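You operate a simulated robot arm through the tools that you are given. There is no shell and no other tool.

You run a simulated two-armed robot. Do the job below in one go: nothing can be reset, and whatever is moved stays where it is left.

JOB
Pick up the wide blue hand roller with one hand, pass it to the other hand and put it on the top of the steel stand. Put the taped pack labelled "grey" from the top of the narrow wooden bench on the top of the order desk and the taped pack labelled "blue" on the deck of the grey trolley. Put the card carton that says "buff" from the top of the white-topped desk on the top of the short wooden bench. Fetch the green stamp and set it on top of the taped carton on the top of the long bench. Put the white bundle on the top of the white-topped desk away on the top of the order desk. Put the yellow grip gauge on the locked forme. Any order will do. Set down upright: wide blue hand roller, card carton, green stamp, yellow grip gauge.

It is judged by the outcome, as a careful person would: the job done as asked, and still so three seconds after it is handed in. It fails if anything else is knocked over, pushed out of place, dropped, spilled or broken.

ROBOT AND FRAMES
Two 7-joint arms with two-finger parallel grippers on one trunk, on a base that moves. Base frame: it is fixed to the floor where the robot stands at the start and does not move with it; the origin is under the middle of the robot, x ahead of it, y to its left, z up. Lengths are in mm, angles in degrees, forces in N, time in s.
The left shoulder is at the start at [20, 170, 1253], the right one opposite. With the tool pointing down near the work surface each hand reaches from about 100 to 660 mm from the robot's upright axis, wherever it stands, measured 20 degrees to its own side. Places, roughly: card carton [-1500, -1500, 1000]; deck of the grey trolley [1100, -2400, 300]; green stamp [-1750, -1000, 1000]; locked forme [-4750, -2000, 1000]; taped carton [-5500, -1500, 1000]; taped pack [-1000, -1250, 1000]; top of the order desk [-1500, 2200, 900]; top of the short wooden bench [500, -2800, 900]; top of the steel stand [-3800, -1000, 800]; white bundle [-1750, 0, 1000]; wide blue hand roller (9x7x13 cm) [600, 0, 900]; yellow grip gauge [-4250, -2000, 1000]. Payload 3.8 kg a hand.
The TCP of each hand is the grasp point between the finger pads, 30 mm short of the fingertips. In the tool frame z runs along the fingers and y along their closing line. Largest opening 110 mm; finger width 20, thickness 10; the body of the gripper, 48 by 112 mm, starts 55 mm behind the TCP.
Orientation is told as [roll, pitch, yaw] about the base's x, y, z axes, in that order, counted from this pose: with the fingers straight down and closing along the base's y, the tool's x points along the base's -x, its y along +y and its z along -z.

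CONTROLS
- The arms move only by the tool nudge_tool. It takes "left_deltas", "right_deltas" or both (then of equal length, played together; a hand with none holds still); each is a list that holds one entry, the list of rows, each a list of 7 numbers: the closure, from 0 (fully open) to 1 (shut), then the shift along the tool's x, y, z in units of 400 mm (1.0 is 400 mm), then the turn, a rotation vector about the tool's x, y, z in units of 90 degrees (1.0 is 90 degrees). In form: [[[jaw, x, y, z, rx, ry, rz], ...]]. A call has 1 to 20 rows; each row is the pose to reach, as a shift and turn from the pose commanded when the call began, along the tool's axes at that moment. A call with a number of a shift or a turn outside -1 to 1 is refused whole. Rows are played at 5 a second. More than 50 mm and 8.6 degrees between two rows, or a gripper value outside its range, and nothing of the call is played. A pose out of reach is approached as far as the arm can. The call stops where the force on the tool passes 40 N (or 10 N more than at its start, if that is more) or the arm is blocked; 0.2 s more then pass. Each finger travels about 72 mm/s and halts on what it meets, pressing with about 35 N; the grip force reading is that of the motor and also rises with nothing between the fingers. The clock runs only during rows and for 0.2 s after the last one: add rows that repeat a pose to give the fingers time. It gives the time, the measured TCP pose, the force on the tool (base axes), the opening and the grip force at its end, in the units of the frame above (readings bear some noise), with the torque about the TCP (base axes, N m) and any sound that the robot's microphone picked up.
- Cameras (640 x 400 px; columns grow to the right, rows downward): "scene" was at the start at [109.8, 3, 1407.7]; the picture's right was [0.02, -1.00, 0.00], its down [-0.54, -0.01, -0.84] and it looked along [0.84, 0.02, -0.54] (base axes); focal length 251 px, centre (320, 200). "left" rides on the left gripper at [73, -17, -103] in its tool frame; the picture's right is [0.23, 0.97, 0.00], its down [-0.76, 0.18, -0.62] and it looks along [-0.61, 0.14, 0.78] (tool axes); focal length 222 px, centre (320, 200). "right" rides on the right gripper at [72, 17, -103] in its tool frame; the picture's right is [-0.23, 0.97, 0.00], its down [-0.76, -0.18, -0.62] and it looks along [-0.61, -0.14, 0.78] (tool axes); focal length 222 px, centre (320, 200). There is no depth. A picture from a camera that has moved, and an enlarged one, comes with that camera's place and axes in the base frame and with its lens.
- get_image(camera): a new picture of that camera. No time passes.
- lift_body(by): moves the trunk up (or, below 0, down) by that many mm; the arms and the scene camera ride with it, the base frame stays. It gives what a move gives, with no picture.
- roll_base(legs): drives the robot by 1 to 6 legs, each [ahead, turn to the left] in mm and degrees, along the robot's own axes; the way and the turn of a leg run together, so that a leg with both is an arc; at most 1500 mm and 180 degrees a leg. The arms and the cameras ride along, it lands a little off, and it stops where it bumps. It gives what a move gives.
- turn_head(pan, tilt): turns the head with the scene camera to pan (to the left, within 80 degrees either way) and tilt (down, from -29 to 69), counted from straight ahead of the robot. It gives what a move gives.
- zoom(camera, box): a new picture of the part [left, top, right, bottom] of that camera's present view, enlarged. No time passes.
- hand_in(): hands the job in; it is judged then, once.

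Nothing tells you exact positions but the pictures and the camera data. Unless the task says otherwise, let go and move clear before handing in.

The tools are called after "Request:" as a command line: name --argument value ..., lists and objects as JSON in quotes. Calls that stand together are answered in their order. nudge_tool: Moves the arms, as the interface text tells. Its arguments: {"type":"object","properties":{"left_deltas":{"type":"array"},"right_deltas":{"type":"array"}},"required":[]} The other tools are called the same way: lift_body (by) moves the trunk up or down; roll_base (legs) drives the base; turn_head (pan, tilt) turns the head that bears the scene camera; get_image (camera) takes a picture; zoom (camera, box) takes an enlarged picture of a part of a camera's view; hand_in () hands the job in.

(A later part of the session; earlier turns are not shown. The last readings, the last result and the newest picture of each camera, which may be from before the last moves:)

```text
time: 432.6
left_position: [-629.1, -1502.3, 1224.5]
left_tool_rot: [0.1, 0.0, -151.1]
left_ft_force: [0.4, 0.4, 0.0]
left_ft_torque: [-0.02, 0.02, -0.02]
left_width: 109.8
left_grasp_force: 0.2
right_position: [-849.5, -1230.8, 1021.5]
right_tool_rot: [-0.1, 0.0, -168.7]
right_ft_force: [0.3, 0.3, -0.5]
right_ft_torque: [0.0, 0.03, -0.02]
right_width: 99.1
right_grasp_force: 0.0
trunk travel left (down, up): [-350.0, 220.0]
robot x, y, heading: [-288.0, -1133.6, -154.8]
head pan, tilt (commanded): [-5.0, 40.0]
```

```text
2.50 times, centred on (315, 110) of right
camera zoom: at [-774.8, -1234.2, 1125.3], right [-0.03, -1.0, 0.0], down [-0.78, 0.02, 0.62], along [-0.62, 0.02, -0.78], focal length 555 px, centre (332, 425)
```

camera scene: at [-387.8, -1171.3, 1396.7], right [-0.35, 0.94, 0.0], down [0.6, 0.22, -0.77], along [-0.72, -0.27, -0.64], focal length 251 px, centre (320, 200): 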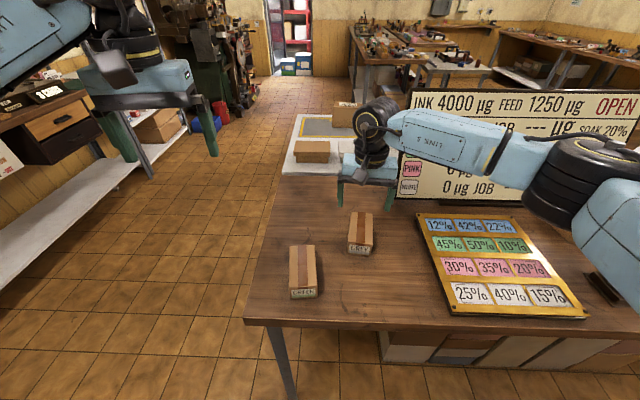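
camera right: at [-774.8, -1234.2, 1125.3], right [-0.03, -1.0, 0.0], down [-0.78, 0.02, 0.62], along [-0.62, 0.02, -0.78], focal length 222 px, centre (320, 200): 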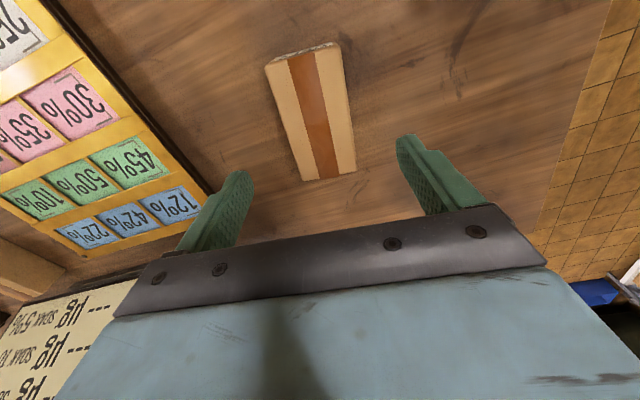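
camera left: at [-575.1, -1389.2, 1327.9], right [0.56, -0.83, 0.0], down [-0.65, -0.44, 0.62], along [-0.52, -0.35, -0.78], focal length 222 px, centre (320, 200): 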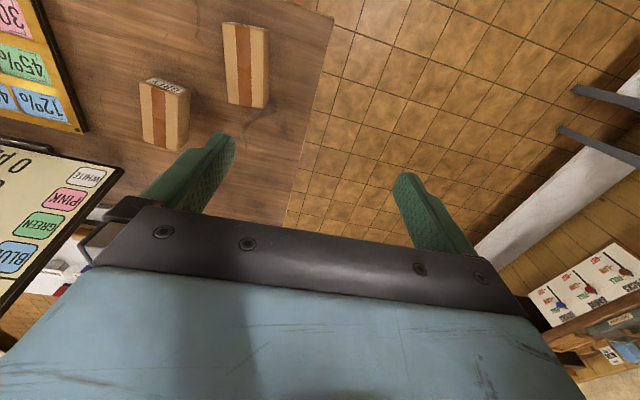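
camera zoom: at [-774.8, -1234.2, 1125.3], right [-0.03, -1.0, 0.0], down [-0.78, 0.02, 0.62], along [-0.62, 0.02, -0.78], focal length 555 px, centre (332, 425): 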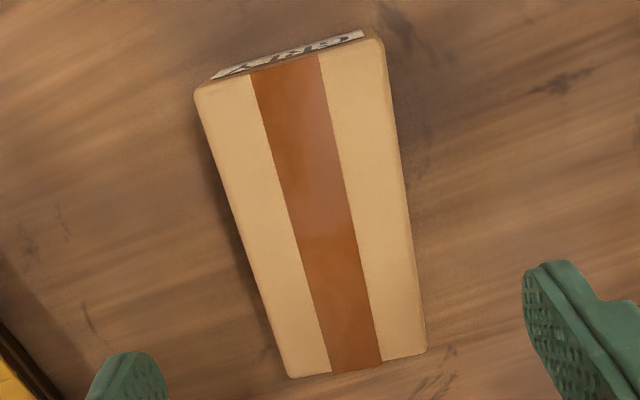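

Request:
nudge_tool --right_deltas '[[[0.1, 0, 0, 0.1, 0, 0, 0], [0.15, 0, 0, 0.2, 0, 0, 0], [0.2, 0, 0, 0.25, 0, 0, 0], [0.3, 0, 0, 0.25, 0, 0, 0], [1, 0, 0, 0.25, 0, 0, 0], [1, 0, 0, 0.25, 0, 0, 0], [1, 0, 0, 0.25, 0, 0, 0], [1, 0, 0, 0.25, 0, 0, 0]]]'

Request:
nudge_tool --right_deltas '[[[1, 0, 0, -0.03, 0, 0, 0], [1, 0, 0, -0.1, 0, 0, 0], [1, 0, 0, -0.2, 0, 0, 0], [1, 0, 0, -0.3, 0, 0, 0], [1, 0, 0, -0.4, 0, 0, 0], [1, 0, 0, -0.5, 0, 0, 0], [1, 0, 0, -0.6, 0, 0, 0], [1, 0, 0, -0.7, 0, 0, 0]]]'

Request:
get_image --camera "right"

Request:
get_image --camera "scene"

```text
time: 434.4
left_position: [-629.3, -1503.2, 1224.6]
left_tool_rot: [0.1, 0.0, -151.2]
left_ft_force: [0.4, 0.0, -0.1]
left_ft_torque: [-0.02, 0.01, -0.01]
left_width: 110.1
left_grasp_force: 0.0
right_position: [-849.1, -1231.7, 921.7]
right_tool_rot: [-0.1, 0.0, -168.7]
right_ft_force: [-1.3, -0.9, -0.7]
right_ft_torque: [-0.04, 0.1, -0.04]
right_width: 59.4
right_grasp_force: 35.1
trunk travel left (down, up): [-350.0, 220.0]
robot x, y, heading: [-291.7, -1135.3, -154.9]
head pan, tilt (commanded): [-5.0, 40.0]
```

```text
time: 436.2
left_position: [-629.3, -1502.7, 1224.0]
left_tool_rot: [0.0, -0.1, -151.1]
left_ft_force: [0.5, 0.3, -0.2]
left_ft_torque: [0.0, 0.06, 0.0]
left_width: 110.0
left_grasp_force: 0.0
right_position: [-848.0, -1231.3, 1202.9]
right_tool_rot: [-0.1, 0.0, -168.7]
right_ft_force: [0.5, 0.1, -2.1]
right_ft_torque: [-0.02, 0.01, -0.02]
right_width: 59.7
right_grasp_force: 35.6
trunk travel left (down, up): [-350.0, 220.0]
robot x, y, heading: [-288.5, -1134.7, -154.7]
head pan, tilt (commanded): [-5.0, 40.0]
```

```text
taken
camera right: at [-774.4, -1233.0, 1305.5], right [-0.03, -1.0, 0.0], down [-0.78, 0.02, 0.62], along [-0.62, 0.02, -0.78], focal length 222 px, centre (320, 200)
```

right: 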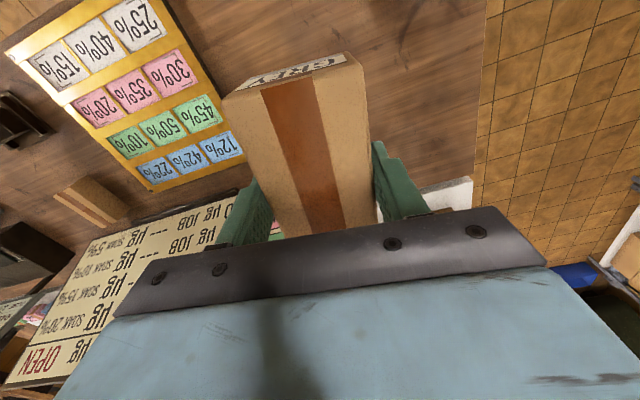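

```text
taken
camera scene: at [-387.7, -1171.5, 1396.7], right [-0.35, 0.94, 0.0], down [0.6, 0.22, -0.77], along [-0.72, -0.27, -0.64], focal length 251 px, centre (320, 200)
```

scene: 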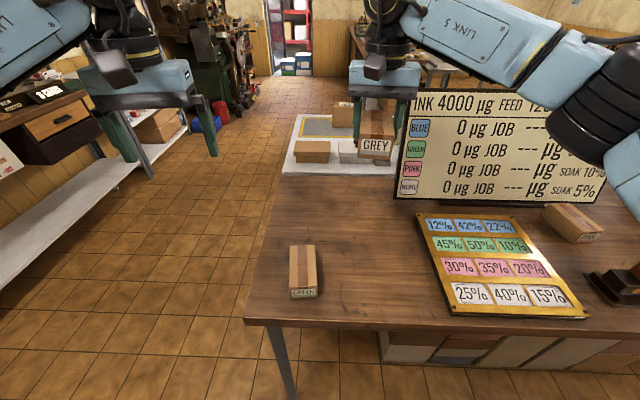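

GREY is in the right hand. Next I'll back off and drive round the north end of the island toward the white bundle.

Request:
roll_base --legs '[[-250, 0], [0, -103], [1500, 0], [860, 0], [0, 96]]'

Request:
turn_head --pan 30 --tilt 25

Request:
get_image --camera "scene"

```text
time: 457.9
left_position: [-775.0, 1024.8, 1224.0]
left_tool_rot: [0.0, 0.1, -161.6]
left_ft_force: [-0.2, 0.5, -1.0]
left_ft_torque: [0.0, 0.01, -0.03]
left_width: 110.0
left_grasp_force: 0.1
right_position: [-939.8, 1333.4, 1200.6]
right_tool_rot: [-0.1, 0.0, -179.2]
right_ft_force: [0.0, -0.2, -4.0]
right_ft_torque: [-0.01, 0.01, 0.04]
right_width: 59.5
right_grasp_force: 35.0
trunk travel left (down, up): [-350.0, 220.0]
robot x, y, heading: [-371.8, 1325.0, -165.4]
head pan, tilt (commanded): [-5.0, 40.0]
```

```text
time: 458.9
left_position: [-775.8, 1024.5, 1223.1]
left_tool_rot: [0.1, -0.1, -161.7]
left_ft_force: [-0.9, 0.0, 0.1]
left_ft_torque: [0.01, 0.0, 0.0]
left_width: 110.0
left_grasp_force: 0.0
right_position: [-940.2, 1333.0, 1202.3]
right_tool_rot: [-0.1, -0.1, -179.3]
right_ft_force: [-0.9, -0.5, -2.6]
right_ft_torque: [0.0, 0.02, 0.04]
right_width: 59.6
right_grasp_force: 34.8
trunk travel left (down, up): [-350.0, 220.0]
robot x, y, heading: [-377.5, 1326.2, -165.5]
head pan, tilt (commanded): [30.0, 25.0]
```

```text
taken
camera scene: at [-459.1, 1256.0, 1419.9], right [-0.7, 0.71, 0.0], down [0.3, 0.3, -0.91], along [-0.64, -0.64, -0.42], focal length 251 px, centre (320, 200)
```

scene: 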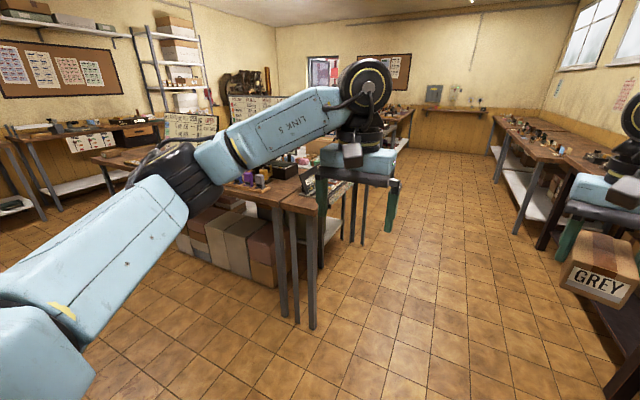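

Request:
roll_base --legs '[[0, 3.5], [1500, 0], [416, 0], [0, 90.5]]'

Request:
turn_head --pan 10 --tilt 35

Request:
get_image --camera "scene"

Request:
get_image --camera "left"

```text
time: 472.8
left_position: [-1901.1, 319.7, 1224.1]
left_tool_rot: [0.0, 0.0, -70.1]
left_ft_force: [0.0, -0.2, 0.0]
left_ft_torque: [0.0, 0.02, 0.01]
left_width: 110.0
left_grasp_force: 0.1
right_position: [-2204.5, 146.6, 1202.5]
right_tool_rot: [-0.1, 0.0, -87.7]
right_ft_force: [0.0, -0.1, -2.3]
right_ft_torque: [0.02, -0.01, 0.03]
right_width: 59.8
right_grasp_force: 35.0
trunk travel left (down, up): [-350.0, 220.0]
robot x, y, heading: [-2214.4, 710.5, -73.8]
head pan, tilt (commanded): [30.0, 25.0]
```

```text
time: 473.6
left_position: [-1901.0, 320.2, 1224.1]
left_tool_rot: [0.0, 0.0, -70.1]
left_ft_force: [0.2, 0.1, -0.5]
left_ft_torque: [0.01, 0.01, 0.03]
left_width: 110.2
left_grasp_force: 0.0
right_position: [-2204.3, 146.1, 1201.5]
right_tool_rot: [-0.1, 0.0, -87.7]
right_ft_force: [0.6, -0.2, -2.5]
right_ft_torque: [0.01, 0.0, 0.0]
right_width: 59.9
right_grasp_force: 34.7
trunk travel left (down, up): [-350.0, 220.0]
robot x, y, heading: [-2211.4, 720.3, -73.5]
head pan, tilt (commanded): [10.0, 35.0]
```

```text
taken
camera scene: at [-2168.0, 617.0, 1404.2], right [-0.9, -0.44, 0.0], down [-0.25, 0.51, -0.82], along [0.36, -0.73, -0.57], focal length 251 px, centre (320, 200)
```

scene: 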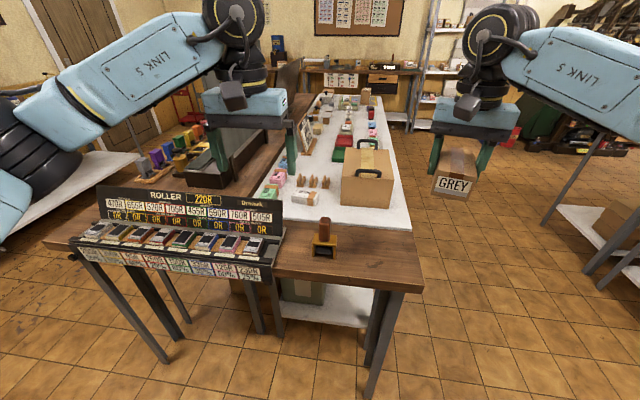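

```text
taken
camera left: at [-1941.8, 384.1, 1328.1], right [0.84, 0.55, 0.0], down [0.43, -0.66, 0.62], along [0.34, -0.52, -0.78], focal length 222 px, centre (320, 200)
```

left: 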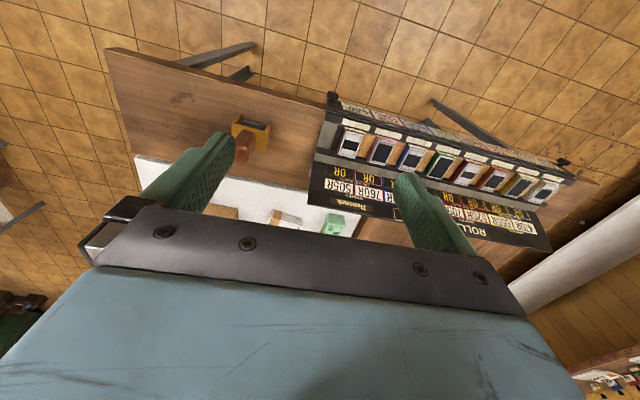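

Request:
zoom --camera "scene" --box '[240, 140, 400, 260]'

Request:
zoom --camera "left" --box '[130, 110, 370, 240]'

```text
3.33 times, centred on (320, 200) of scene
camera zoom: at [-2168.0, 617.0, 1404.2], right [-0.9, -0.44, 0.0], down [-0.25, 0.51, -0.82], along [0.36, -0.73, -0.57], focal length 838 px, centre (320, 200)
```

zoom: 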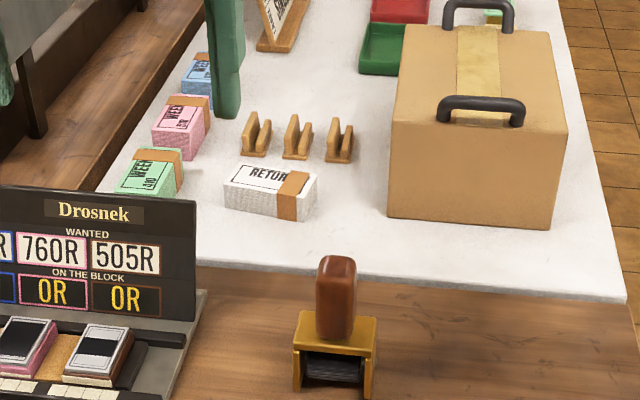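

```text
2.67 times, centred on (250, 175) of left
camera zoom: at [-1941.8, 384.1, 1328.1], right [0.84, 0.55, 0.0], down [0.43, -0.66, 0.62], along [0.34, -0.52, -0.78], focal length 592 px, centre (507, 267)
```

zoom: 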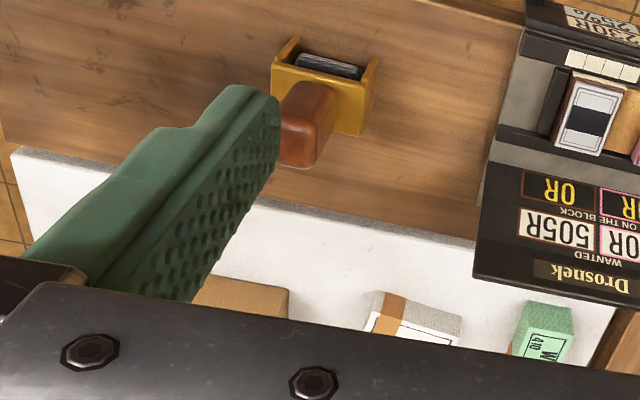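

The white "RETURN" bundle lies near the north end of the white desk at about [-1799, -7], too far for an upright hand across the end bench. I'll move nearer and tilt the left hand 35 degrees forward to reach it.

Request:
roll_base --legs '[[112, 0]]'

Request:
nudge_tool --left_deltas '[[[0, 0.05, 0, -0.03, 0, -0.078, 0], [0, 0.08, 0, -0.05, 0, -0.156, 0], [0, 0.08, 0, -0.05, 0, -0.233, 0], [0, 0.08, 0, -0.05, 0, -0.311, 0], [0, 0.08, 0, -0.05, 0, -0.389, 0], [0, 0.08, 0, -0.05, 0, -0.389, 0]]]'

Request:
get_image --camera "left"

Request:
get_image --camera "scene"

```text
time: 474.9
left_position: [-1868.7, 212.0, 1223.4]
left_tool_rot: [0.1, 0.1, -70.1]
left_ft_force: [-0.4, 0.0, -0.3]
left_ft_torque: [0.01, 0.06, 0.02]
left_width: 110.3
left_grasp_force: 0.1
right_position: [-2175.0, 39.5, 1200.5]
right_tool_rot: [-0.1, 0.1, -87.8]
right_ft_force: [0.0, -0.4, -3.4]
right_ft_torque: [-0.01, 0.0, 0.01]
right_width: 59.7
right_grasp_force: 34.9
trunk travel left (down, up): [-350.0, 220.0]
robot x, y, heading: [-2178.0, 611.0, -73.8]
head pan, tilt (commanded): [10.0, 35.0]
```

```text
time: 476.2
left_position: [-1881.5, 241.8, 1244.9]
left_tool_rot: [0.0, -35.1, -70.2]
left_ft_force: [-0.1, 0.2, 0.5]
left_ft_torque: [0.03, -0.01, -0.02]
left_width: 110.1
left_grasp_force: 0.1
right_position: [-2174.5, 39.5, 1201.4]
right_tool_rot: [0.0, 0.0, -87.8]
right_ft_force: [0.3, -0.7, -2.5]
right_ft_torque: [-0.01, 0.0, 0.0]
right_width: 59.9
right_grasp_force: 35.2
trunk travel left (down, up): [-350.0, 220.0]
robot x, y, heading: [-2181.5, 607.2, -73.9]
head pan, tilt (commanded): [10.0, 35.0]
```

```text
taken
camera left: at [-1938.0, 348.7, 1288.6], right [0.85, 0.5, -0.13], down [0.26, -0.19, 0.95], along [0.45, -0.84, -0.29], focal length 222 px, centre (320, 200)
```

left: 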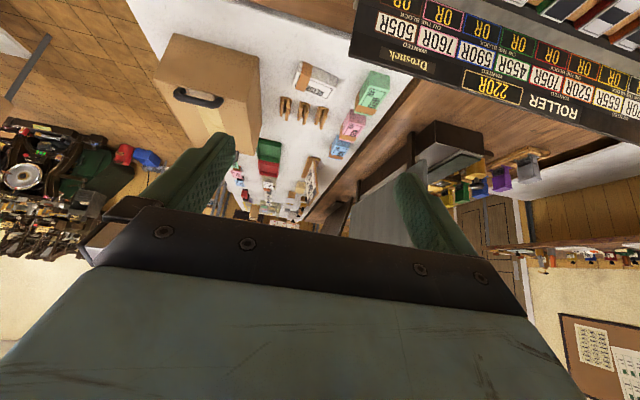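

```text
taken
camera scene: at [-2136.8, 508.6, 1404.1], right [-0.9, -0.44, 0.0], down [-0.25, 0.52, -0.82], along [0.36, -0.73, -0.57], focal length 251 px, centre (320, 200)
```

scene: 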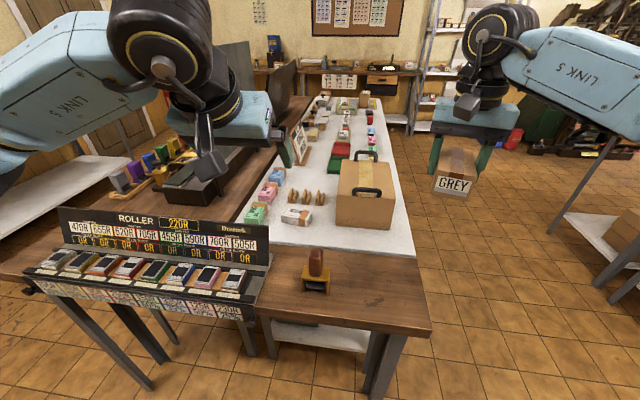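

Request:
zoom --camera "left" --box '[250, 40, 400, 140]'

Request:
zoom --camera "scene" --box '[230, 160, 370, 260]'

```text
4.00 times, centred on (325, 90) of left
camera zoom: at [-1938.0, 348.7, 1288.6], right [0.85, 0.5, -0.13], down [0.26, -0.19, 0.95], along [0.45, -0.84, -0.29], focal length 888 px, centre (300, 640)
```

zoom: 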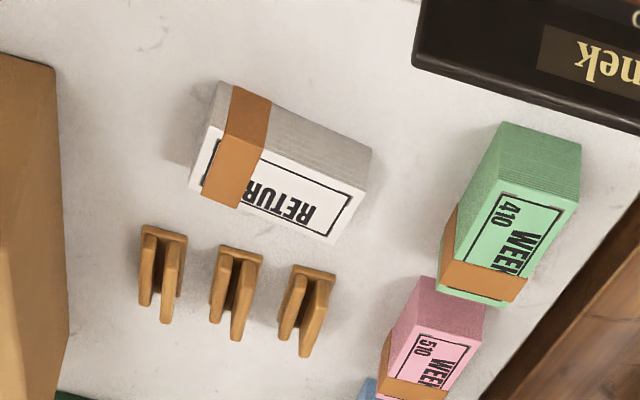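

```text
4.00 times, centred on (300, 210) of scene
camera zoom: at [-2136.8, 508.6, 1404.1], right [-0.9, -0.44, 0.0], down [-0.25, 0.52, -0.82], along [0.36, -0.73, -0.57], focal length 1005 px, centre (400, 160)
```

zoom: 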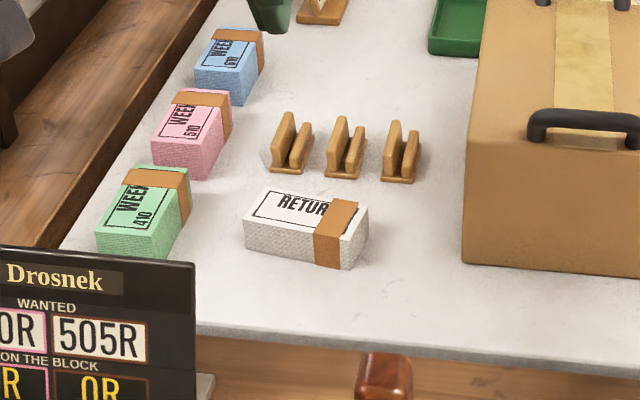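

The bundle's top centre is at [-1794, -23, 914], about 84 x 47 x 28 mm. I'll move the tilted hand over it with matching yaw and check from close.

Request:
nudge_tool --left_deltas '[[[0, -0.035, -0.002, 0.095, 0.0074, 0, 0.0105], [0, -0.07, -0.003, 0.19, 0.0147, 0, 0.021], [0, -0.105, -0.005, 0.286, 0.022, 0, 0.0314], [0, -0.14, -0.0065, 0.381, 0.0294, 0, 0.0418], [0, -0.175, -0.008, 0.476, 0.0368, 0, 0.0523], [0, -0.21, -0.01, 0.571, 0.0441, 0, 0.0627], [0, -0.245, -0.0115, 0.667, 0.0515, 0, 0.0732], [0, -0.28, -0.013, 0.762, 0.0588, 0, 0.0836], [0, -0.28, -0.013, 0.762, 0.0588, 0, 0.0836]]]'

Request:
get_image --camera "left"

Request:
get_image --camera "scene"

```text
time: 478.2
left_position: [-1796.2, -11.2, 1057.6]
left_tool_rot: [0.0, -35.0, -79.4]
left_ft_force: [-0.1, 0.5, 0.8]
left_ft_torque: [-0.01, -0.01, 0.01]
left_width: 109.9
left_grasp_force: 0.2
right_position: [-2174.8, 40.9, 1201.3]
right_tool_rot: [-0.1, -0.1, -87.8]
right_ft_force: [0.0, -0.2, -2.5]
right_ft_torque: [-0.03, 0.0, 0.0]
right_width: 59.8
right_grasp_force: 34.8
trunk travel left (down, up): [-350.0, 220.0]
robot x, y, heading: [-2180.2, 606.9, -73.7]
head pan, tilt (commanded): [10.0, 35.0]
```

```text
taken
camera left: at [-1834.2, 103.8, 1101.6], right [0.92, 0.36, -0.13], down [0.22, -0.23, 0.95], along [0.31, -0.9, -0.29], focal length 222 px, centre (320, 200)
```

left: 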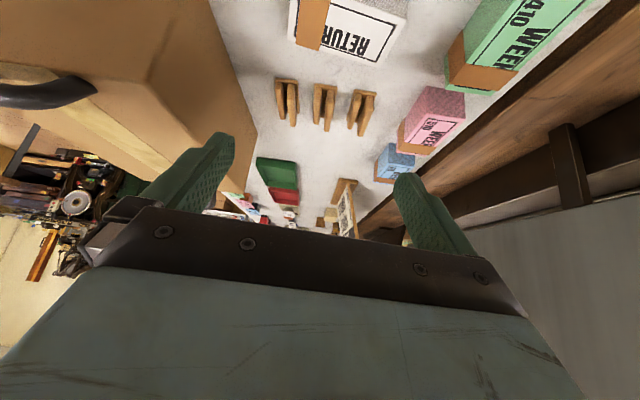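

```text
taken
camera scene: at [-2136.6, 509.6, 1404.2], right [-0.9, -0.44, 0.0], down [-0.25, 0.51, -0.82], along [0.36, -0.74, -0.57], focal length 251 px, centre (320, 200)
```

scene: 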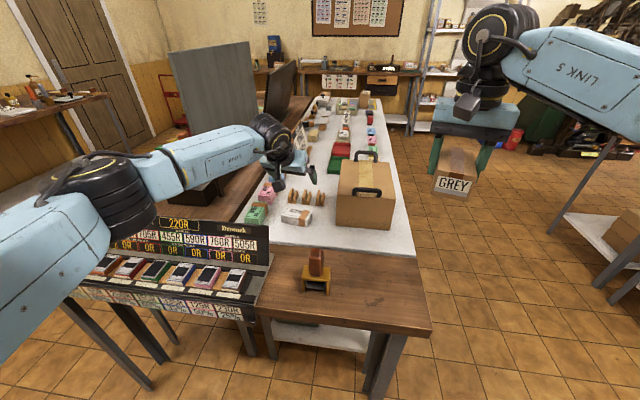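

Request:
zoom --camera "left" --box '[260, 0, 440, 80]'

Request:
zoom --camera "scene" --box '[230, 130, 370, 250]'

```text
3.56 times, centred on (350, 40) of left
camera zoom: at [-1834.2, 103.8, 1101.6], right [0.92, 0.36, -0.13], down [0.22, -0.23, 0.95], along [0.31, -0.9, -0.29], focal length 790 px, centre (213, 769)
```

zoom: 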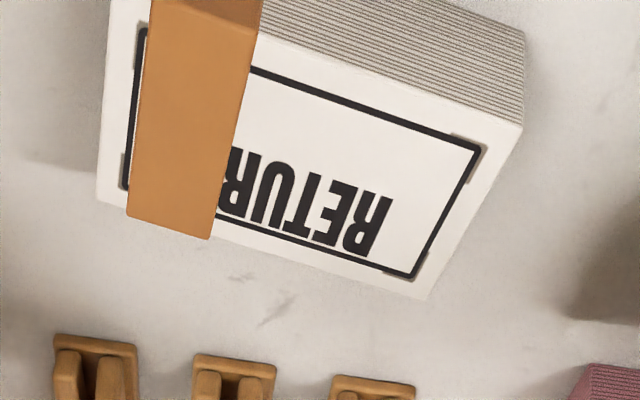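

```text
3.33 times, centred on (300, 190) of scene
camera zoom: at [-2136.6, 509.6, 1404.2], right [-0.9, -0.44, 0.0], down [-0.25, 0.51, -0.82], along [0.36, -0.74, -0.57], focal length 838 px, centre (387, 233)
```

zoom: 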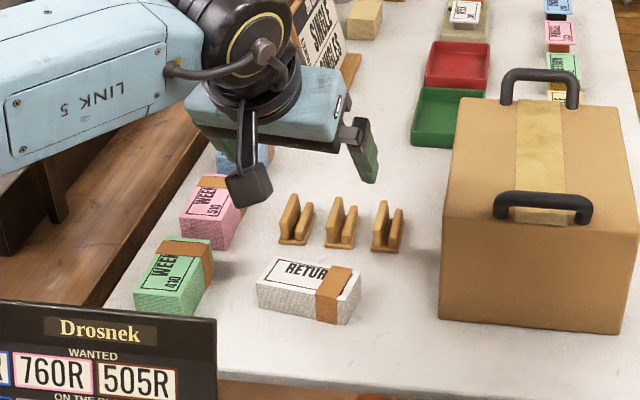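

Request:
nudge_tool --left_deltas '[[[0, 0.05, 0.006, 0.071, 0, 0, 0], [0, 0.1, 0.006, 0.142, 0, 0, 0], [0, 0.15, 0.006, 0.213, 0, 0, 0], [0, 0.175, 0.006, 0.25, 0, 0, 0], [0, 0.175, 0.006, 0.25, 0, 0, 0]]]'

Request:
get_image --camera "left"

Request:
zoom --camera "scene" --box '[230, 130, 370, 250]'

```text
time: 479.4
left_position: [-1793.8, -9.1, 935.8]
left_tool_rot: [0.0, -35.0, -79.4]
left_ft_force: [-0.2, 0.2, -0.3]
left_ft_torque: [-0.03, -0.02, -0.03]
left_width: 110.1
left_grasp_force: 0.1
right_position: [-2174.1, 39.7, 1201.2]
right_tool_rot: [-0.1, 0.0, -87.8]
right_ft_force: [-0.8, 0.5, -1.9]
right_ft_torque: [-0.01, -0.02, 0.0]
right_width: 59.9
right_grasp_force: 35.4
trunk travel left (down, up): [-350.0, 220.0]
robot x, y, heading: [-2180.3, 606.6, -74.0]
head pan, tilt (commanded): [10.0, 35.0]
```

```text
taken
camera left: at [-1830.7, 105.5, 979.2], right [0.92, 0.36, -0.13], down [0.22, -0.23, 0.95], along [0.31, -0.9, -0.29], focal length 222 px, centre (320, 200)
```

left: 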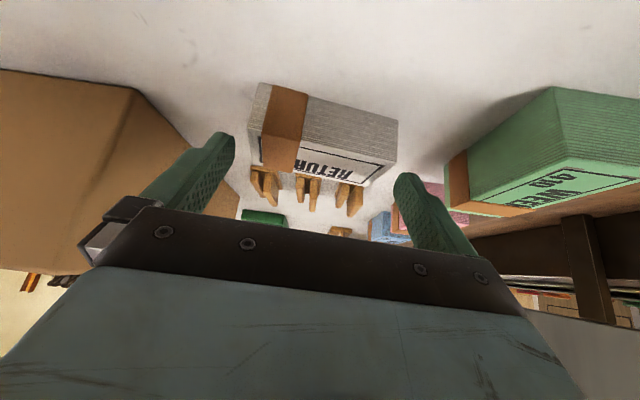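

```text
3.33 times, centred on (300, 190) of scene
camera zoom: at [-2136.7, 508.9, 1404.2], right [-0.9, -0.44, 0.0], down [-0.25, 0.51, -0.82], along [0.36, -0.73, -0.57], focal length 838 px, centre (387, 233)
```

zoom: 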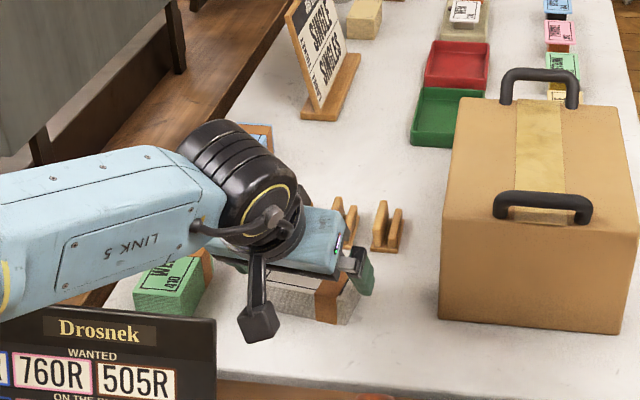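

Request:
nudge_tool --left_deltas '[[[0, 0.012, 0, 0.017, 0, 0, 0], [0, 0.0227, 0, 0.0324, 0, 0, 0], [0, 0.0227, 0, 0.0324, 0, 0, 0]]]'

Request:
get_image --camera "left"

```text
time: 480.2
left_position: [-1793.8, -9.4, 919.7]
left_tool_rot: [0.1, -35.0, -79.4]
left_ft_force: [0.0, -0.2, -0.4]
left_ft_torque: [0.03, 0.04, -0.04]
left_width: 110.1
left_grasp_force: 0.0
right_position: [-2174.8, 40.1, 1200.5]
right_tool_rot: [-0.1, 0.0, -87.7]
right_ft_force: [0.3, -0.4, -2.5]
right_ft_torque: [0.01, -0.01, 0.0]
right_width: 59.7
right_grasp_force: 35.7
trunk travel left (down, up): [-350.0, 220.0]
robot x, y, heading: [-2178.7, 609.7, -73.7]
head pan, tilt (commanded): [10.0, 35.0]
```

```text
taken
camera left: at [-1832.0, 104.7, 963.8], right [0.92, 0.36, -0.13], down [0.22, -0.23, 0.95], along [0.31, -0.9, -0.29], focal length 222 px, centre (320, 200)
```

left: 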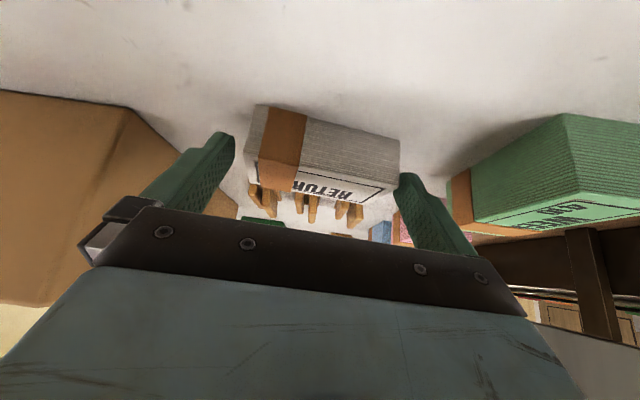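

Request:
nudge_tool --left_deltas '[[[0.12, 0, 0, 0, 0, 0, 0], [0.2, 0, 0, 0, 0, 0, 0], [1, 0, 0, 0, 0, 0, 0], [1, 0, 0, 0, 0, 0, 0], [1, 0, 0, 0, 0, 0, 0]]]'

Request:
get_image --camera "left"

```text
time: 481.4
left_position: [-1793.6, -9.4, 920.8]
left_tool_rot: [0.0, -35.0, -79.5]
left_ft_force: [0.0, 0.2, -0.2]
left_ft_torque: [0.04, 0.06, -0.02]
left_width: 89.9
left_grasp_force: 35.1
right_position: [-2175.4, 39.9, 1201.0]
right_tool_rot: [-0.1, 0.0, -87.9]
right_ft_force: [0.2, 0.3, -2.4]
right_ft_torque: [0.0, 0.02, -0.01]
right_width: 59.6
right_grasp_force: 35.2
trunk travel left (down, up): [-350.0, 220.0]
robot x, y, heading: [-2176.2, 606.2, -73.7]
head pan, tilt (commanded): [10.0, 35.0]
```

```text
taken
camera left: at [-1832.0, 104.8, 963.9], right [0.92, 0.36, -0.13], down [0.22, -0.23, 0.95], along [0.31, -0.9, -0.29], focal length 222 px, centre (320, 200)
```

left: 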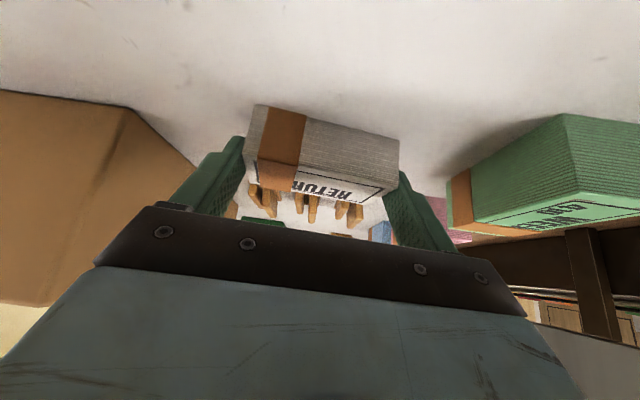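

The bundle is gripped (90 mm). I'll lift it straight up, then draw the hand back.

Request:
nudge_tool --left_deltas '[[[1, -0.015, 0, -0.021, 0, 0, 0], [1, -0.06, 0, -0.085, 0, 0, 0], [1, -0.11, 0, -0.156, 0, 0, 0], [1, -0.16, 0, -0.227, 0, 0, 0], [1, -0.21, 0, -0.298, 0, 0, 0]]]'

Request:
get_image --camera "left"

Request:
get_image --camera "scene"

```text
time: 482.6
left_position: [-1792.9, -11.0, 1067.0]
left_tool_rot: [0.1, -34.9, -79.4]
left_ft_force: [-0.4, -0.5, -0.4]
left_ft_torque: [0.0, 0.02, 0.01]
left_width: 90.1
left_grasp_force: 34.8
right_position: [-2174.9, 39.4, 1201.8]
right_tool_rot: [-0.1, -0.1, -87.8]
right_ft_force: [0.6, -1.0, -2.2]
right_ft_torque: [0.03, 0.0, -0.01]
right_width: 59.8
right_grasp_force: 35.3
trunk travel left (down, up): [-350.0, 220.0]
robot x, y, heading: [-2179.1, 603.8, -73.9]
head pan, tilt (commanded): [10.0, 35.0]
```

```text
taken
camera left: at [-1831.2, 103.0, 1111.5], right [0.92, 0.36, -0.13], down [0.22, -0.23, 0.95], along [0.31, -0.9, -0.29], focal length 222 px, centre (320, 200)
```

left: 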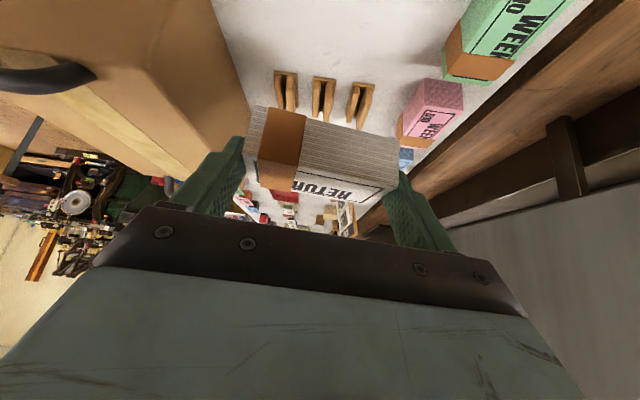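

```text
taken
camera scene: at [-2137.0, 509.1, 1404.2], right [-0.9, -0.44, 0.0], down [-0.25, 0.51, -0.82], along [0.36, -0.74, -0.57], focal length 251 px, centre (320, 200)
```

scene: 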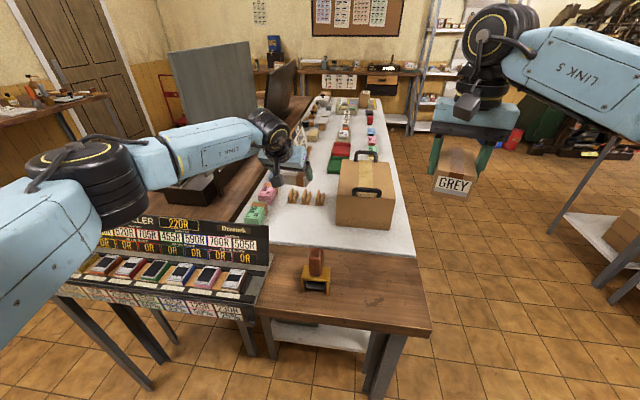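

Request:
nudge_tool --left_deltas '[[[1, 0.0, 0, -0.1, 0, 0, 0], [1, 0.0, 0, -0.2, 0, 0, 0], [1, 0.03, 0, -0.3, 0, 0, 0], [1, 0.07, 0, -0.39, 0, 0, 0], [1, 0.11, 0, -0.47, 0, 0, 0], [1, 0.15, 0, -0.55, 0, 0, 0], [1, 0.19, 0, -0.62, 0, 0, 0], [1, 0.227, 0, -0.678, 0, 0, 0]]]'

Request:
roll_base --legs '[[-500, 0]]'

Request:
turn_head --pan 0 --tilt 35

Request:
get_image --camera "scene"

```text
time: 484.4
left_position: [-1832.4, 215.6, 1238.6]
left_tool_rot: [0.0, -35.0, -79.4]
left_ft_force: [0.7, 0.4, -1.5]
left_ft_torque: [-0.01, 0.0, 0.0]
left_width: 89.6
left_grasp_force: 34.9
right_position: [-2175.4, 39.9, 1201.5]
right_tool_rot: [-0.1, 0.0, -87.8]
right_ft_force: [0.6, -0.1, -2.1]
right_ft_torque: [-0.04, 0.0, 0.0]
right_width: 59.7
right_grasp_force: 35.2
trunk travel left (down, up): [-350.0, 220.0]
robot x, y, heading: [-2181.7, 611.3, -74.0]
head pan, tilt (commanded): [10.0, 35.0]
```

```text
time: 487.4
left_position: [-1972.0, 689.1, 1238.3]
left_tool_rot: [0.0, -35.0, -80.0]
left_ft_force: [0.3, 0.4, -1.0]
left_ft_torque: [0.0, 0.0, 0.02]
left_width: 89.7
left_grasp_force: 35.0
right_position: [-2316.5, 517.0, 1201.2]
right_tool_rot: [-0.1, 0.0, -88.4]
right_ft_force: [-0.1, 0.1, -2.9]
right_ft_torque: [-0.02, -0.02, -0.03]
right_width: 59.9
right_grasp_force: 35.1
trunk travel left (down, up): [-350.0, 220.0]
robot x, y, heading: [-2317.1, 1086.5, -74.1]
head pan, tilt (commanded): [10.0, 35.0]
```

```text
time: 488.1
left_position: [-1972.8, 688.6, 1238.2]
left_tool_rot: [0.0, -35.0, -80.0]
left_ft_force: [-1.1, -0.4, -0.4]
left_ft_torque: [-0.01, 0.01, 0.02]
left_width: 89.6
left_grasp_force: 35.2
right_position: [-2315.9, 517.0, 1201.6]
right_tool_rot: [-0.1, 0.0, -88.3]
right_ft_force: [0.2, 0.8, -2.4]
right_ft_torque: [-0.01, 0.01, 0.01]
right_width: 59.6
right_grasp_force: 35.2
trunk travel left (down, up): [-350.0, 220.0]
robot x, y, heading: [-2316.2, 1084.7, -74.3]
head pan, tilt (commanded): [0.0, 35.0]
```

```text
taken
camera scene: at [-2288.1, 980.2, 1404.1], right [-0.96, -0.27, 0.0], down [-0.15, 0.55, -0.82], along [0.22, -0.79, -0.57], focal length 251 px, centre (320, 200)
```

scene: 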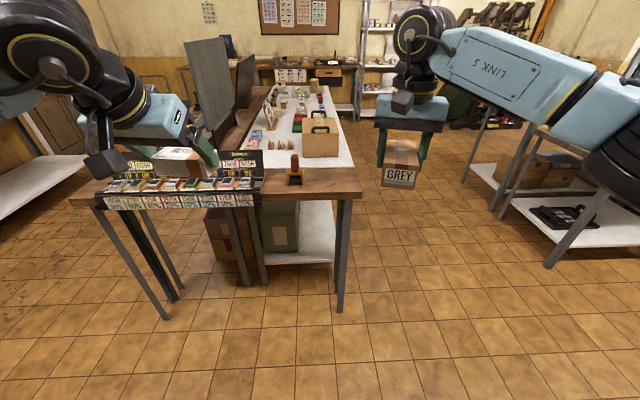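

Both objects are held. I'll drive to the order desk and face it to look for free space.

Request:
roll_base --legs '[[0, 90.6], [1165, 0], [0, 92]]'

Request:
turn_head --pan 0 --tilt 32

Request:
get_image --camera "scene"

```text
time: 501.7
left_position: [-1567.0, 1745.5, 1238.5]
left_tool_rot: [0.0, -35.0, 102.9]
left_ft_force: [-0.1, -0.2, -0.3]
left_ft_torque: [-0.04, 0.01, 0.01]
left_width: 89.5
left_grasp_force: 34.9
right_position: [-1232.1, 1934.1, 1201.2]
right_tool_rot: [-0.1, 0.0, 94.5]
right_ft_force: [0.1, 0.6, -1.4]
right_ft_torque: [0.01, -0.03, -0.03]
right_width: 59.7
right_grasp_force: 35.2
trunk travel left (down, up): [-350.0, 220.0]
robot x, y, heading: [-1204.8, 1368.8, 108.6]
head pan, tilt (commanded): [0.0, 35.0]
```

```text
time: 502.4
left_position: [-1566.5, 1745.8, 1239.7]
left_tool_rot: [-0.1, -35.0, 102.9]
left_ft_force: [-0.3, -0.6, -0.9]
left_ft_torque: [-0.01, -0.03, 0.01]
left_width: 89.7
left_grasp_force: 35.1
right_position: [-1232.4, 1933.3, 1201.4]
right_tool_rot: [0.0, 0.0, 94.5]
right_ft_force: [0.5, 1.5, -2.3]
right_ft_torque: [-0.02, 0.0, -0.02]
right_width: 59.8
right_grasp_force: 34.7
trunk travel left (down, up): [-350.0, 220.0]
robot x, y, heading: [-1202.2, 1365.6, 108.4]
head pan, tilt (commanded): [0.0, 32.0]
```

```text
taken
camera scene: at [-1238.5, 1472.8, 1408.8], right [0.95, 0.32, 0.0], down [0.17, -0.5, -0.85], along [-0.27, 0.8, -0.53], focal length 251 px, centre (320, 200)
```

scene: 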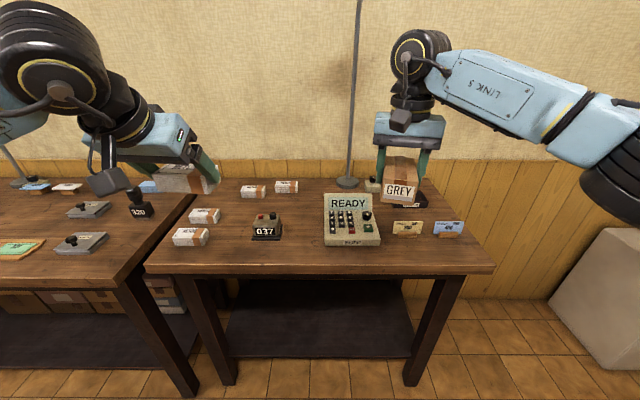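

The order desk's middle is free: I'll put GREY around [-1497, 2073] and the white bundle around [-1717, 2021], beside the other white bundles. First I'll shift the robot to reach both.

Request:
roll_base --legs '[[0, 42.8], [237, 0], [0, -42.8]]'

Request:
turn_head --pan 0 --tilt 42

Request:
get_image --camera "scene"

Request:
get_image --camera "right"

```text
time: 508.2
left_position: [-1784.1, 1854.4, 1238.8]
left_tool_rot: [0.0, -35.1, 103.4]
left_ft_force: [0.5, -0.2, -0.8]
left_ft_torque: [0.0, -0.01, 0.01]
left_width: 89.8
left_grasp_force: 35.1
right_position: [-1452.0, 2047.0, 1200.2]
right_tool_rot: [-0.1, 0.0, 95.0]
right_ft_force: [0.6, 0.5, -2.0]
right_ft_torque: [-0.03, 0.02, -0.01]
right_width: 59.7
right_grasp_force: 34.6
trunk travel left (down, up): [-350.0, 220.0]
robot x, y, heading: [-1418.3, 1479.0, 108.9]
head pan, tilt (commanded): [0.0, 32.0]
```

```text
time: 508.9
left_position: [-1785.3, 1854.6, 1239.5]
left_tool_rot: [0.0, -35.0, 103.3]
left_ft_force: [0.0, 0.2, -0.8]
left_ft_torque: [-0.01, 0.01, -0.01]
left_width: 89.4
left_grasp_force: 34.8
right_position: [-1451.6, 2046.6, 1200.6]
right_tool_rot: [-0.1, 0.0, 95.0]
right_ft_force: [0.3, -0.9, -3.0]
right_ft_torque: [0.02, 0.06, 0.03]
right_width: 59.7
right_grasp_force: 34.9
trunk travel left (down, up): [-350.0, 220.0]
robot x, y, heading: [-1415.6, 1477.2, 109.1]
head pan, tilt (commanded): [0.0, 42.0]
```

```text
taken
camera scene: at [-1451.9, 1579.7, 1393.7], right [0.95, 0.33, 0.0], down [0.22, -0.63, -0.74], along [-0.24, 0.7, -0.67], focal length 251 px, centre (320, 200)
```

scene: 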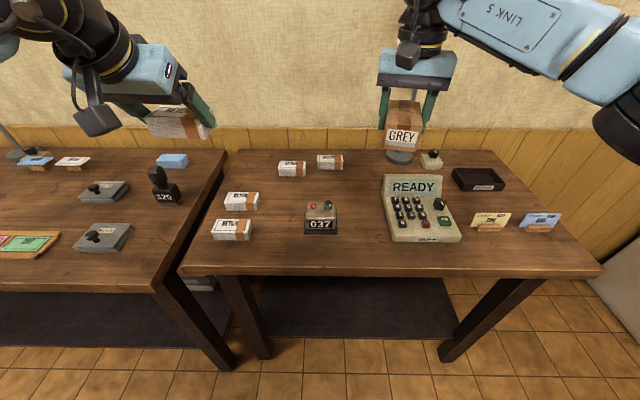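

```text
taken
camera right: at [-1463.5, 1972.6, 1304.6], right [-0.99, 0.14, 0.0], down [0.11, 0.77, 0.62], along [0.09, 0.62, -0.78], focal length 222 px, centre (320, 200)
```

right: 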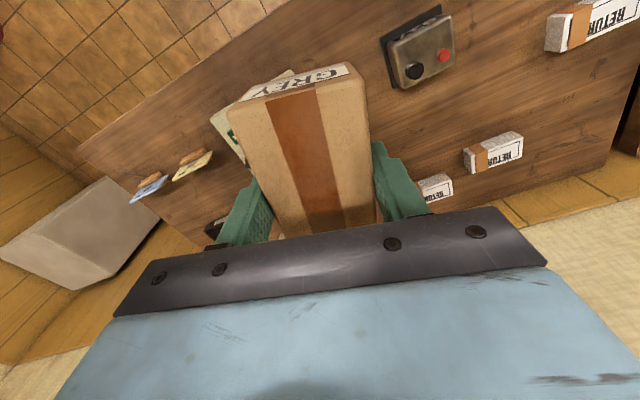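

Request:
nudge_tool --right_deltas '[[[1, -0.045, 0.062, 0, 0, 0, -0.075], [1, -0.0896, 0.1237, 0, 0, 0, -0.15], [1, -0.0896, 0.1237, 0.11, 0, 0, -0.15], [1, -0.0896, 0.1237, 0.22, 0, 0, -0.15], [1, -0.0896, 0.1237, 0.33, 0, 0, -0.15], [1, -0.0896, 0.1237, 0.44, 0, 0, -0.15], [1, -0.0896, 0.1237, 0.55, 0, 0, -0.15], [1, -0.0896, 0.1237, 0.62, 0, 0, -0.15], [1, -0.0896, 0.1237, 0.62, 0, 0, -0.15]]]'

Request:
get_image --camera "scene"

Request:
get_image --camera "right"

```text
time: 510.9
left_position: [-1784.8, 1855.2, 1240.0]
left_tool_rot: [0.0, -34.9, 103.4]
left_ft_force: [-0.4, -0.1, -1.1]
left_ft_torque: [-0.01, 0.02, 0.0]
left_width: 89.4
left_grasp_force: 34.9
right_position: [-1502.0, 2077.1, 950.7]
right_tool_rot: [-0.1, 0.0, 108.6]
right_ft_force: [-0.1, 0.3, -2.9]
right_ft_torque: [0.01, 0.01, -0.02]
right_width: 59.8
right_grasp_force: 35.0
trunk travel left (down, up): [-350.0, 220.0]
robot x, y, heading: [-1417.1, 1479.3, 108.8]
head pan, tilt (commanded): [0.0, 42.0]
```

```text
taken
camera scene: at [-1451.9, 1579.7, 1393.7], right [0.95, 0.33, 0.0], down [0.22, -0.63, -0.74], along [-0.24, 0.7, -0.67], focal length 251 px, centre (320, 200)
```

scene: 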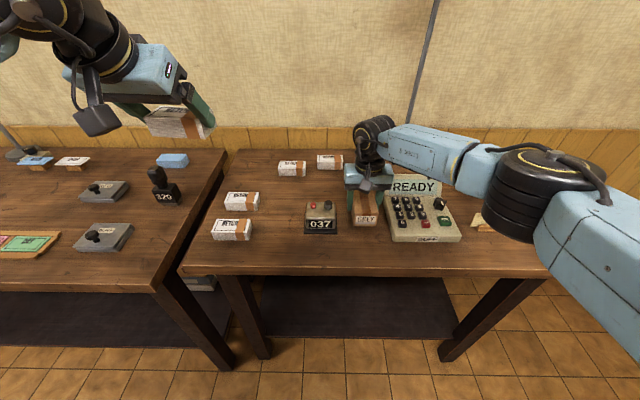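

```text
taken
camera right: at [-1495.9, 2002.4, 1054.7], right [-1.0, -0.09, 0.0], down [-0.07, 0.78, 0.62], along [-0.06, 0.62, -0.78], focal length 222 px, centre (320, 200)
```

right: 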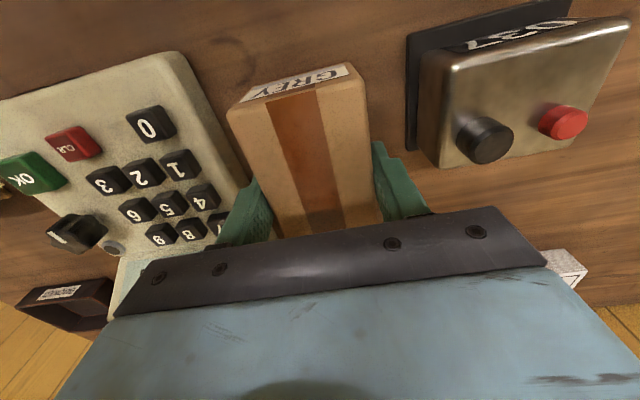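

Request:
nudge_tool --right_deltas '[[[1, 0, 0, 0.02, 0, 0, 0], [1, 0, 0, 0.035, 0, 0, 0], [1, 0, 0, 0.045, 0, 0, 0]]]'

```text
time: 511.7
left_position: [-1784.6, 1855.0, 1238.7]
left_tool_rot: [0.0, -35.0, 103.4]
left_ft_force: [-0.3, 0.4, -1.1]
left_ft_torque: [-0.02, -0.02, 0.02]
left_width: 89.3
left_grasp_force: 34.9
right_position: [-1503.6, 2078.5, 933.6]
right_tool_rot: [-0.2, 0.1, 108.5]
right_ft_force: [-0.1, 0.0, -2.8]
right_ft_torque: [0.01, 0.02, 0.02]
right_width: 59.7
right_grasp_force: 34.7
trunk travel left (down, up): [-350.0, 220.0]
robot x, y, heading: [-1420.5, 1482.4, 109.2]
head pan, tilt (commanded): [0.0, 42.0]
```

Request:
nudge_tool --right_deltas '[[[1, 0, 0, 0.008, 0, 0, 0], [1, 0, 0, 0.016, 0, 0, 0], [1, 0, 0, 0.022, 0, 0, 0]]]'

```text
time: 512.5
left_position: [-1784.7, 1856.0, 1238.8]
left_tool_rot: [0.0, -35.0, 103.4]
left_ft_force: [-0.1, -0.1, -0.5]
left_ft_torque: [-0.06, 0.01, 0.01]
left_width: 89.5
left_grasp_force: 34.6
right_position: [-1502.8, 2077.6, 925.2]
right_tool_rot: [0.0, 0.0, 108.5]
right_ft_force: [0.9, 0.3, -2.9]
right_ft_torque: [0.01, 0.04, -0.03]
right_width: 59.8
right_grasp_force: 34.9
trunk travel left (down, up): [-350.0, 220.0]
robot x, y, heading: [-1416.7, 1478.0, 109.2]
head pan, tilt (commanded): [0.0, 42.0]
```

Request:
nudge_tool --right_deltas '[[[1, 0, 0, 0.006, 0, 0, 0], [1, 0, 0, 0.012, 0, 0, 0], [1, 0, 0, 0.017, 0, 0, 0]]]'

Request:
zoom --camera "scene" --box '[280, 150, 480, 270]'

```text
time: 513.3
left_position: [-1785.1, 1854.6, 1240.4]
left_tool_rot: [0.1, -35.0, 103.4]
left_ft_force: [-0.2, -0.5, -1.4]
left_ft_torque: [-0.04, -0.02, -0.04]
left_width: 89.4
left_grasp_force: 35.0
right_position: [-1504.2, 2078.6, 922.7]
right_tool_rot: [-0.1, -0.2, 108.4]
right_ft_force: [-0.6, 0.0, 13.2]
right_ft_torque: [-0.8, -0.3, 0.01]
right_width: 59.9
right_grasp_force: 35.1
trunk travel left (down, up): [-350.0, 220.0]
robot x, y, heading: [-1414.4, 1482.0, 109.2]
head pan, tilt (commanded): [0.0, 42.0]
```

```text
3.20 times, centred on (380, 210) of scene
camera zoom: at [-1451.7, 1578.4, 1394.0], right [0.95, 0.33, 0.0], down [0.22, -0.63, -0.74], along [-0.24, 0.7, -0.67], focal length 804 px, centre (128, 168)
```

zoom: 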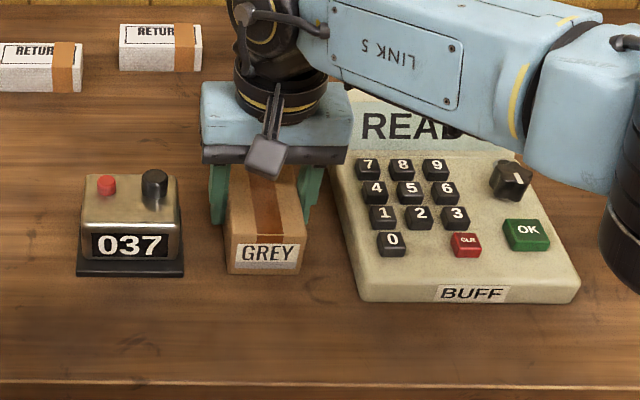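

GREY is resting on the desk between the counter and the console. I'll release it and lift away.

Request:
nudge_tool --right_deltas '[[[0.45, 0, 0, 0, 0, 0, 0], [0.38, 0, 0, 0, 0, 0, 0], [0.32, 0, 0, 0, 0, 0, 0], [0.32, 0, 0, 0, 0, 0, 0]]]'

Request:
nudge_tool --right_deltas '[[[0.32, 0, 0, -0.05, 0, 0, 0], [0.32, 0, 0, -0.15, 0, 0, 0], [0.32, 0, 0, -0.25, 0, 0, 0], [0.32, 0, 0, -0.36, 0, 0, 0], [0.32, 0, 0, -0.47, 0, 0, 0], [0.2, 0, 0, -0.58, 0, 0, 0], [0, 0.1, 0, -0.65, 0, 0, 0]]]'

Request:
get_image --camera "scene"

```text
time: 514.3
left_position: [-1784.7, 1853.8, 1238.5]
left_tool_rot: [0.0, -35.0, 103.4]
left_ft_force: [1.1, -0.4, -1.9]
left_ft_torque: [-0.04, 0.03, -0.01]
left_width: 89.3
left_grasp_force: 35.0
right_position: [-1503.9, 2077.2, 918.5]
right_tool_rot: [-0.1, -0.1, 108.4]
right_ft_force: [0.4, 0.5, 0.0]
right_ft_torque: [0.0, 0.01, -0.03]
right_width: 74.9
right_grasp_force: 0.0
trunk travel left (down, up): [-350.0, 220.0]
robot x, y, heading: [-1413.6, 1473.9, 109.2]
head pan, tilt (commanded): [0.0, 42.0]
```

```text
time: 515.9
left_position: [-1781.3, 1853.7, 1239.3]
left_tool_rot: [0.1, -35.1, 103.3]
left_ft_force: [0.4, 0.8, -0.9]
left_ft_torque: [0.02, 0.0, -0.02]
left_width: 89.4
left_grasp_force: 34.6
right_position: [-1489.8, 2039.2, 1177.0]
right_tool_rot: [-0.1, 0.0, 108.4]
right_ft_force: [0.0, 0.6, 0.4]
right_ft_torque: [0.02, 0.0, -0.01]
right_width: 110.1
right_grasp_force: 0.0
trunk travel left (down, up): [-350.0, 220.0]
robot x, y, heading: [-1414.6, 1482.2, 109.1]
head pan, tilt (commanded): [0.0, 42.0]
```

```text
taken
camera scene: at [-1450.0, 1578.6, 1393.8], right [0.95, 0.33, 0.0], down [0.22, -0.63, -0.74], along [-0.24, 0.7, -0.67], focal length 251 px, centre (320, 200)
```

scene: 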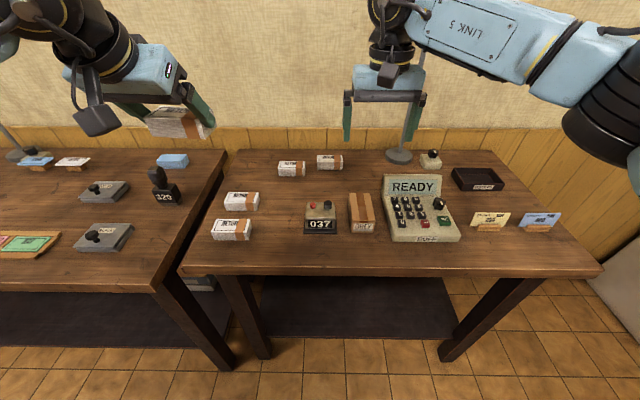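

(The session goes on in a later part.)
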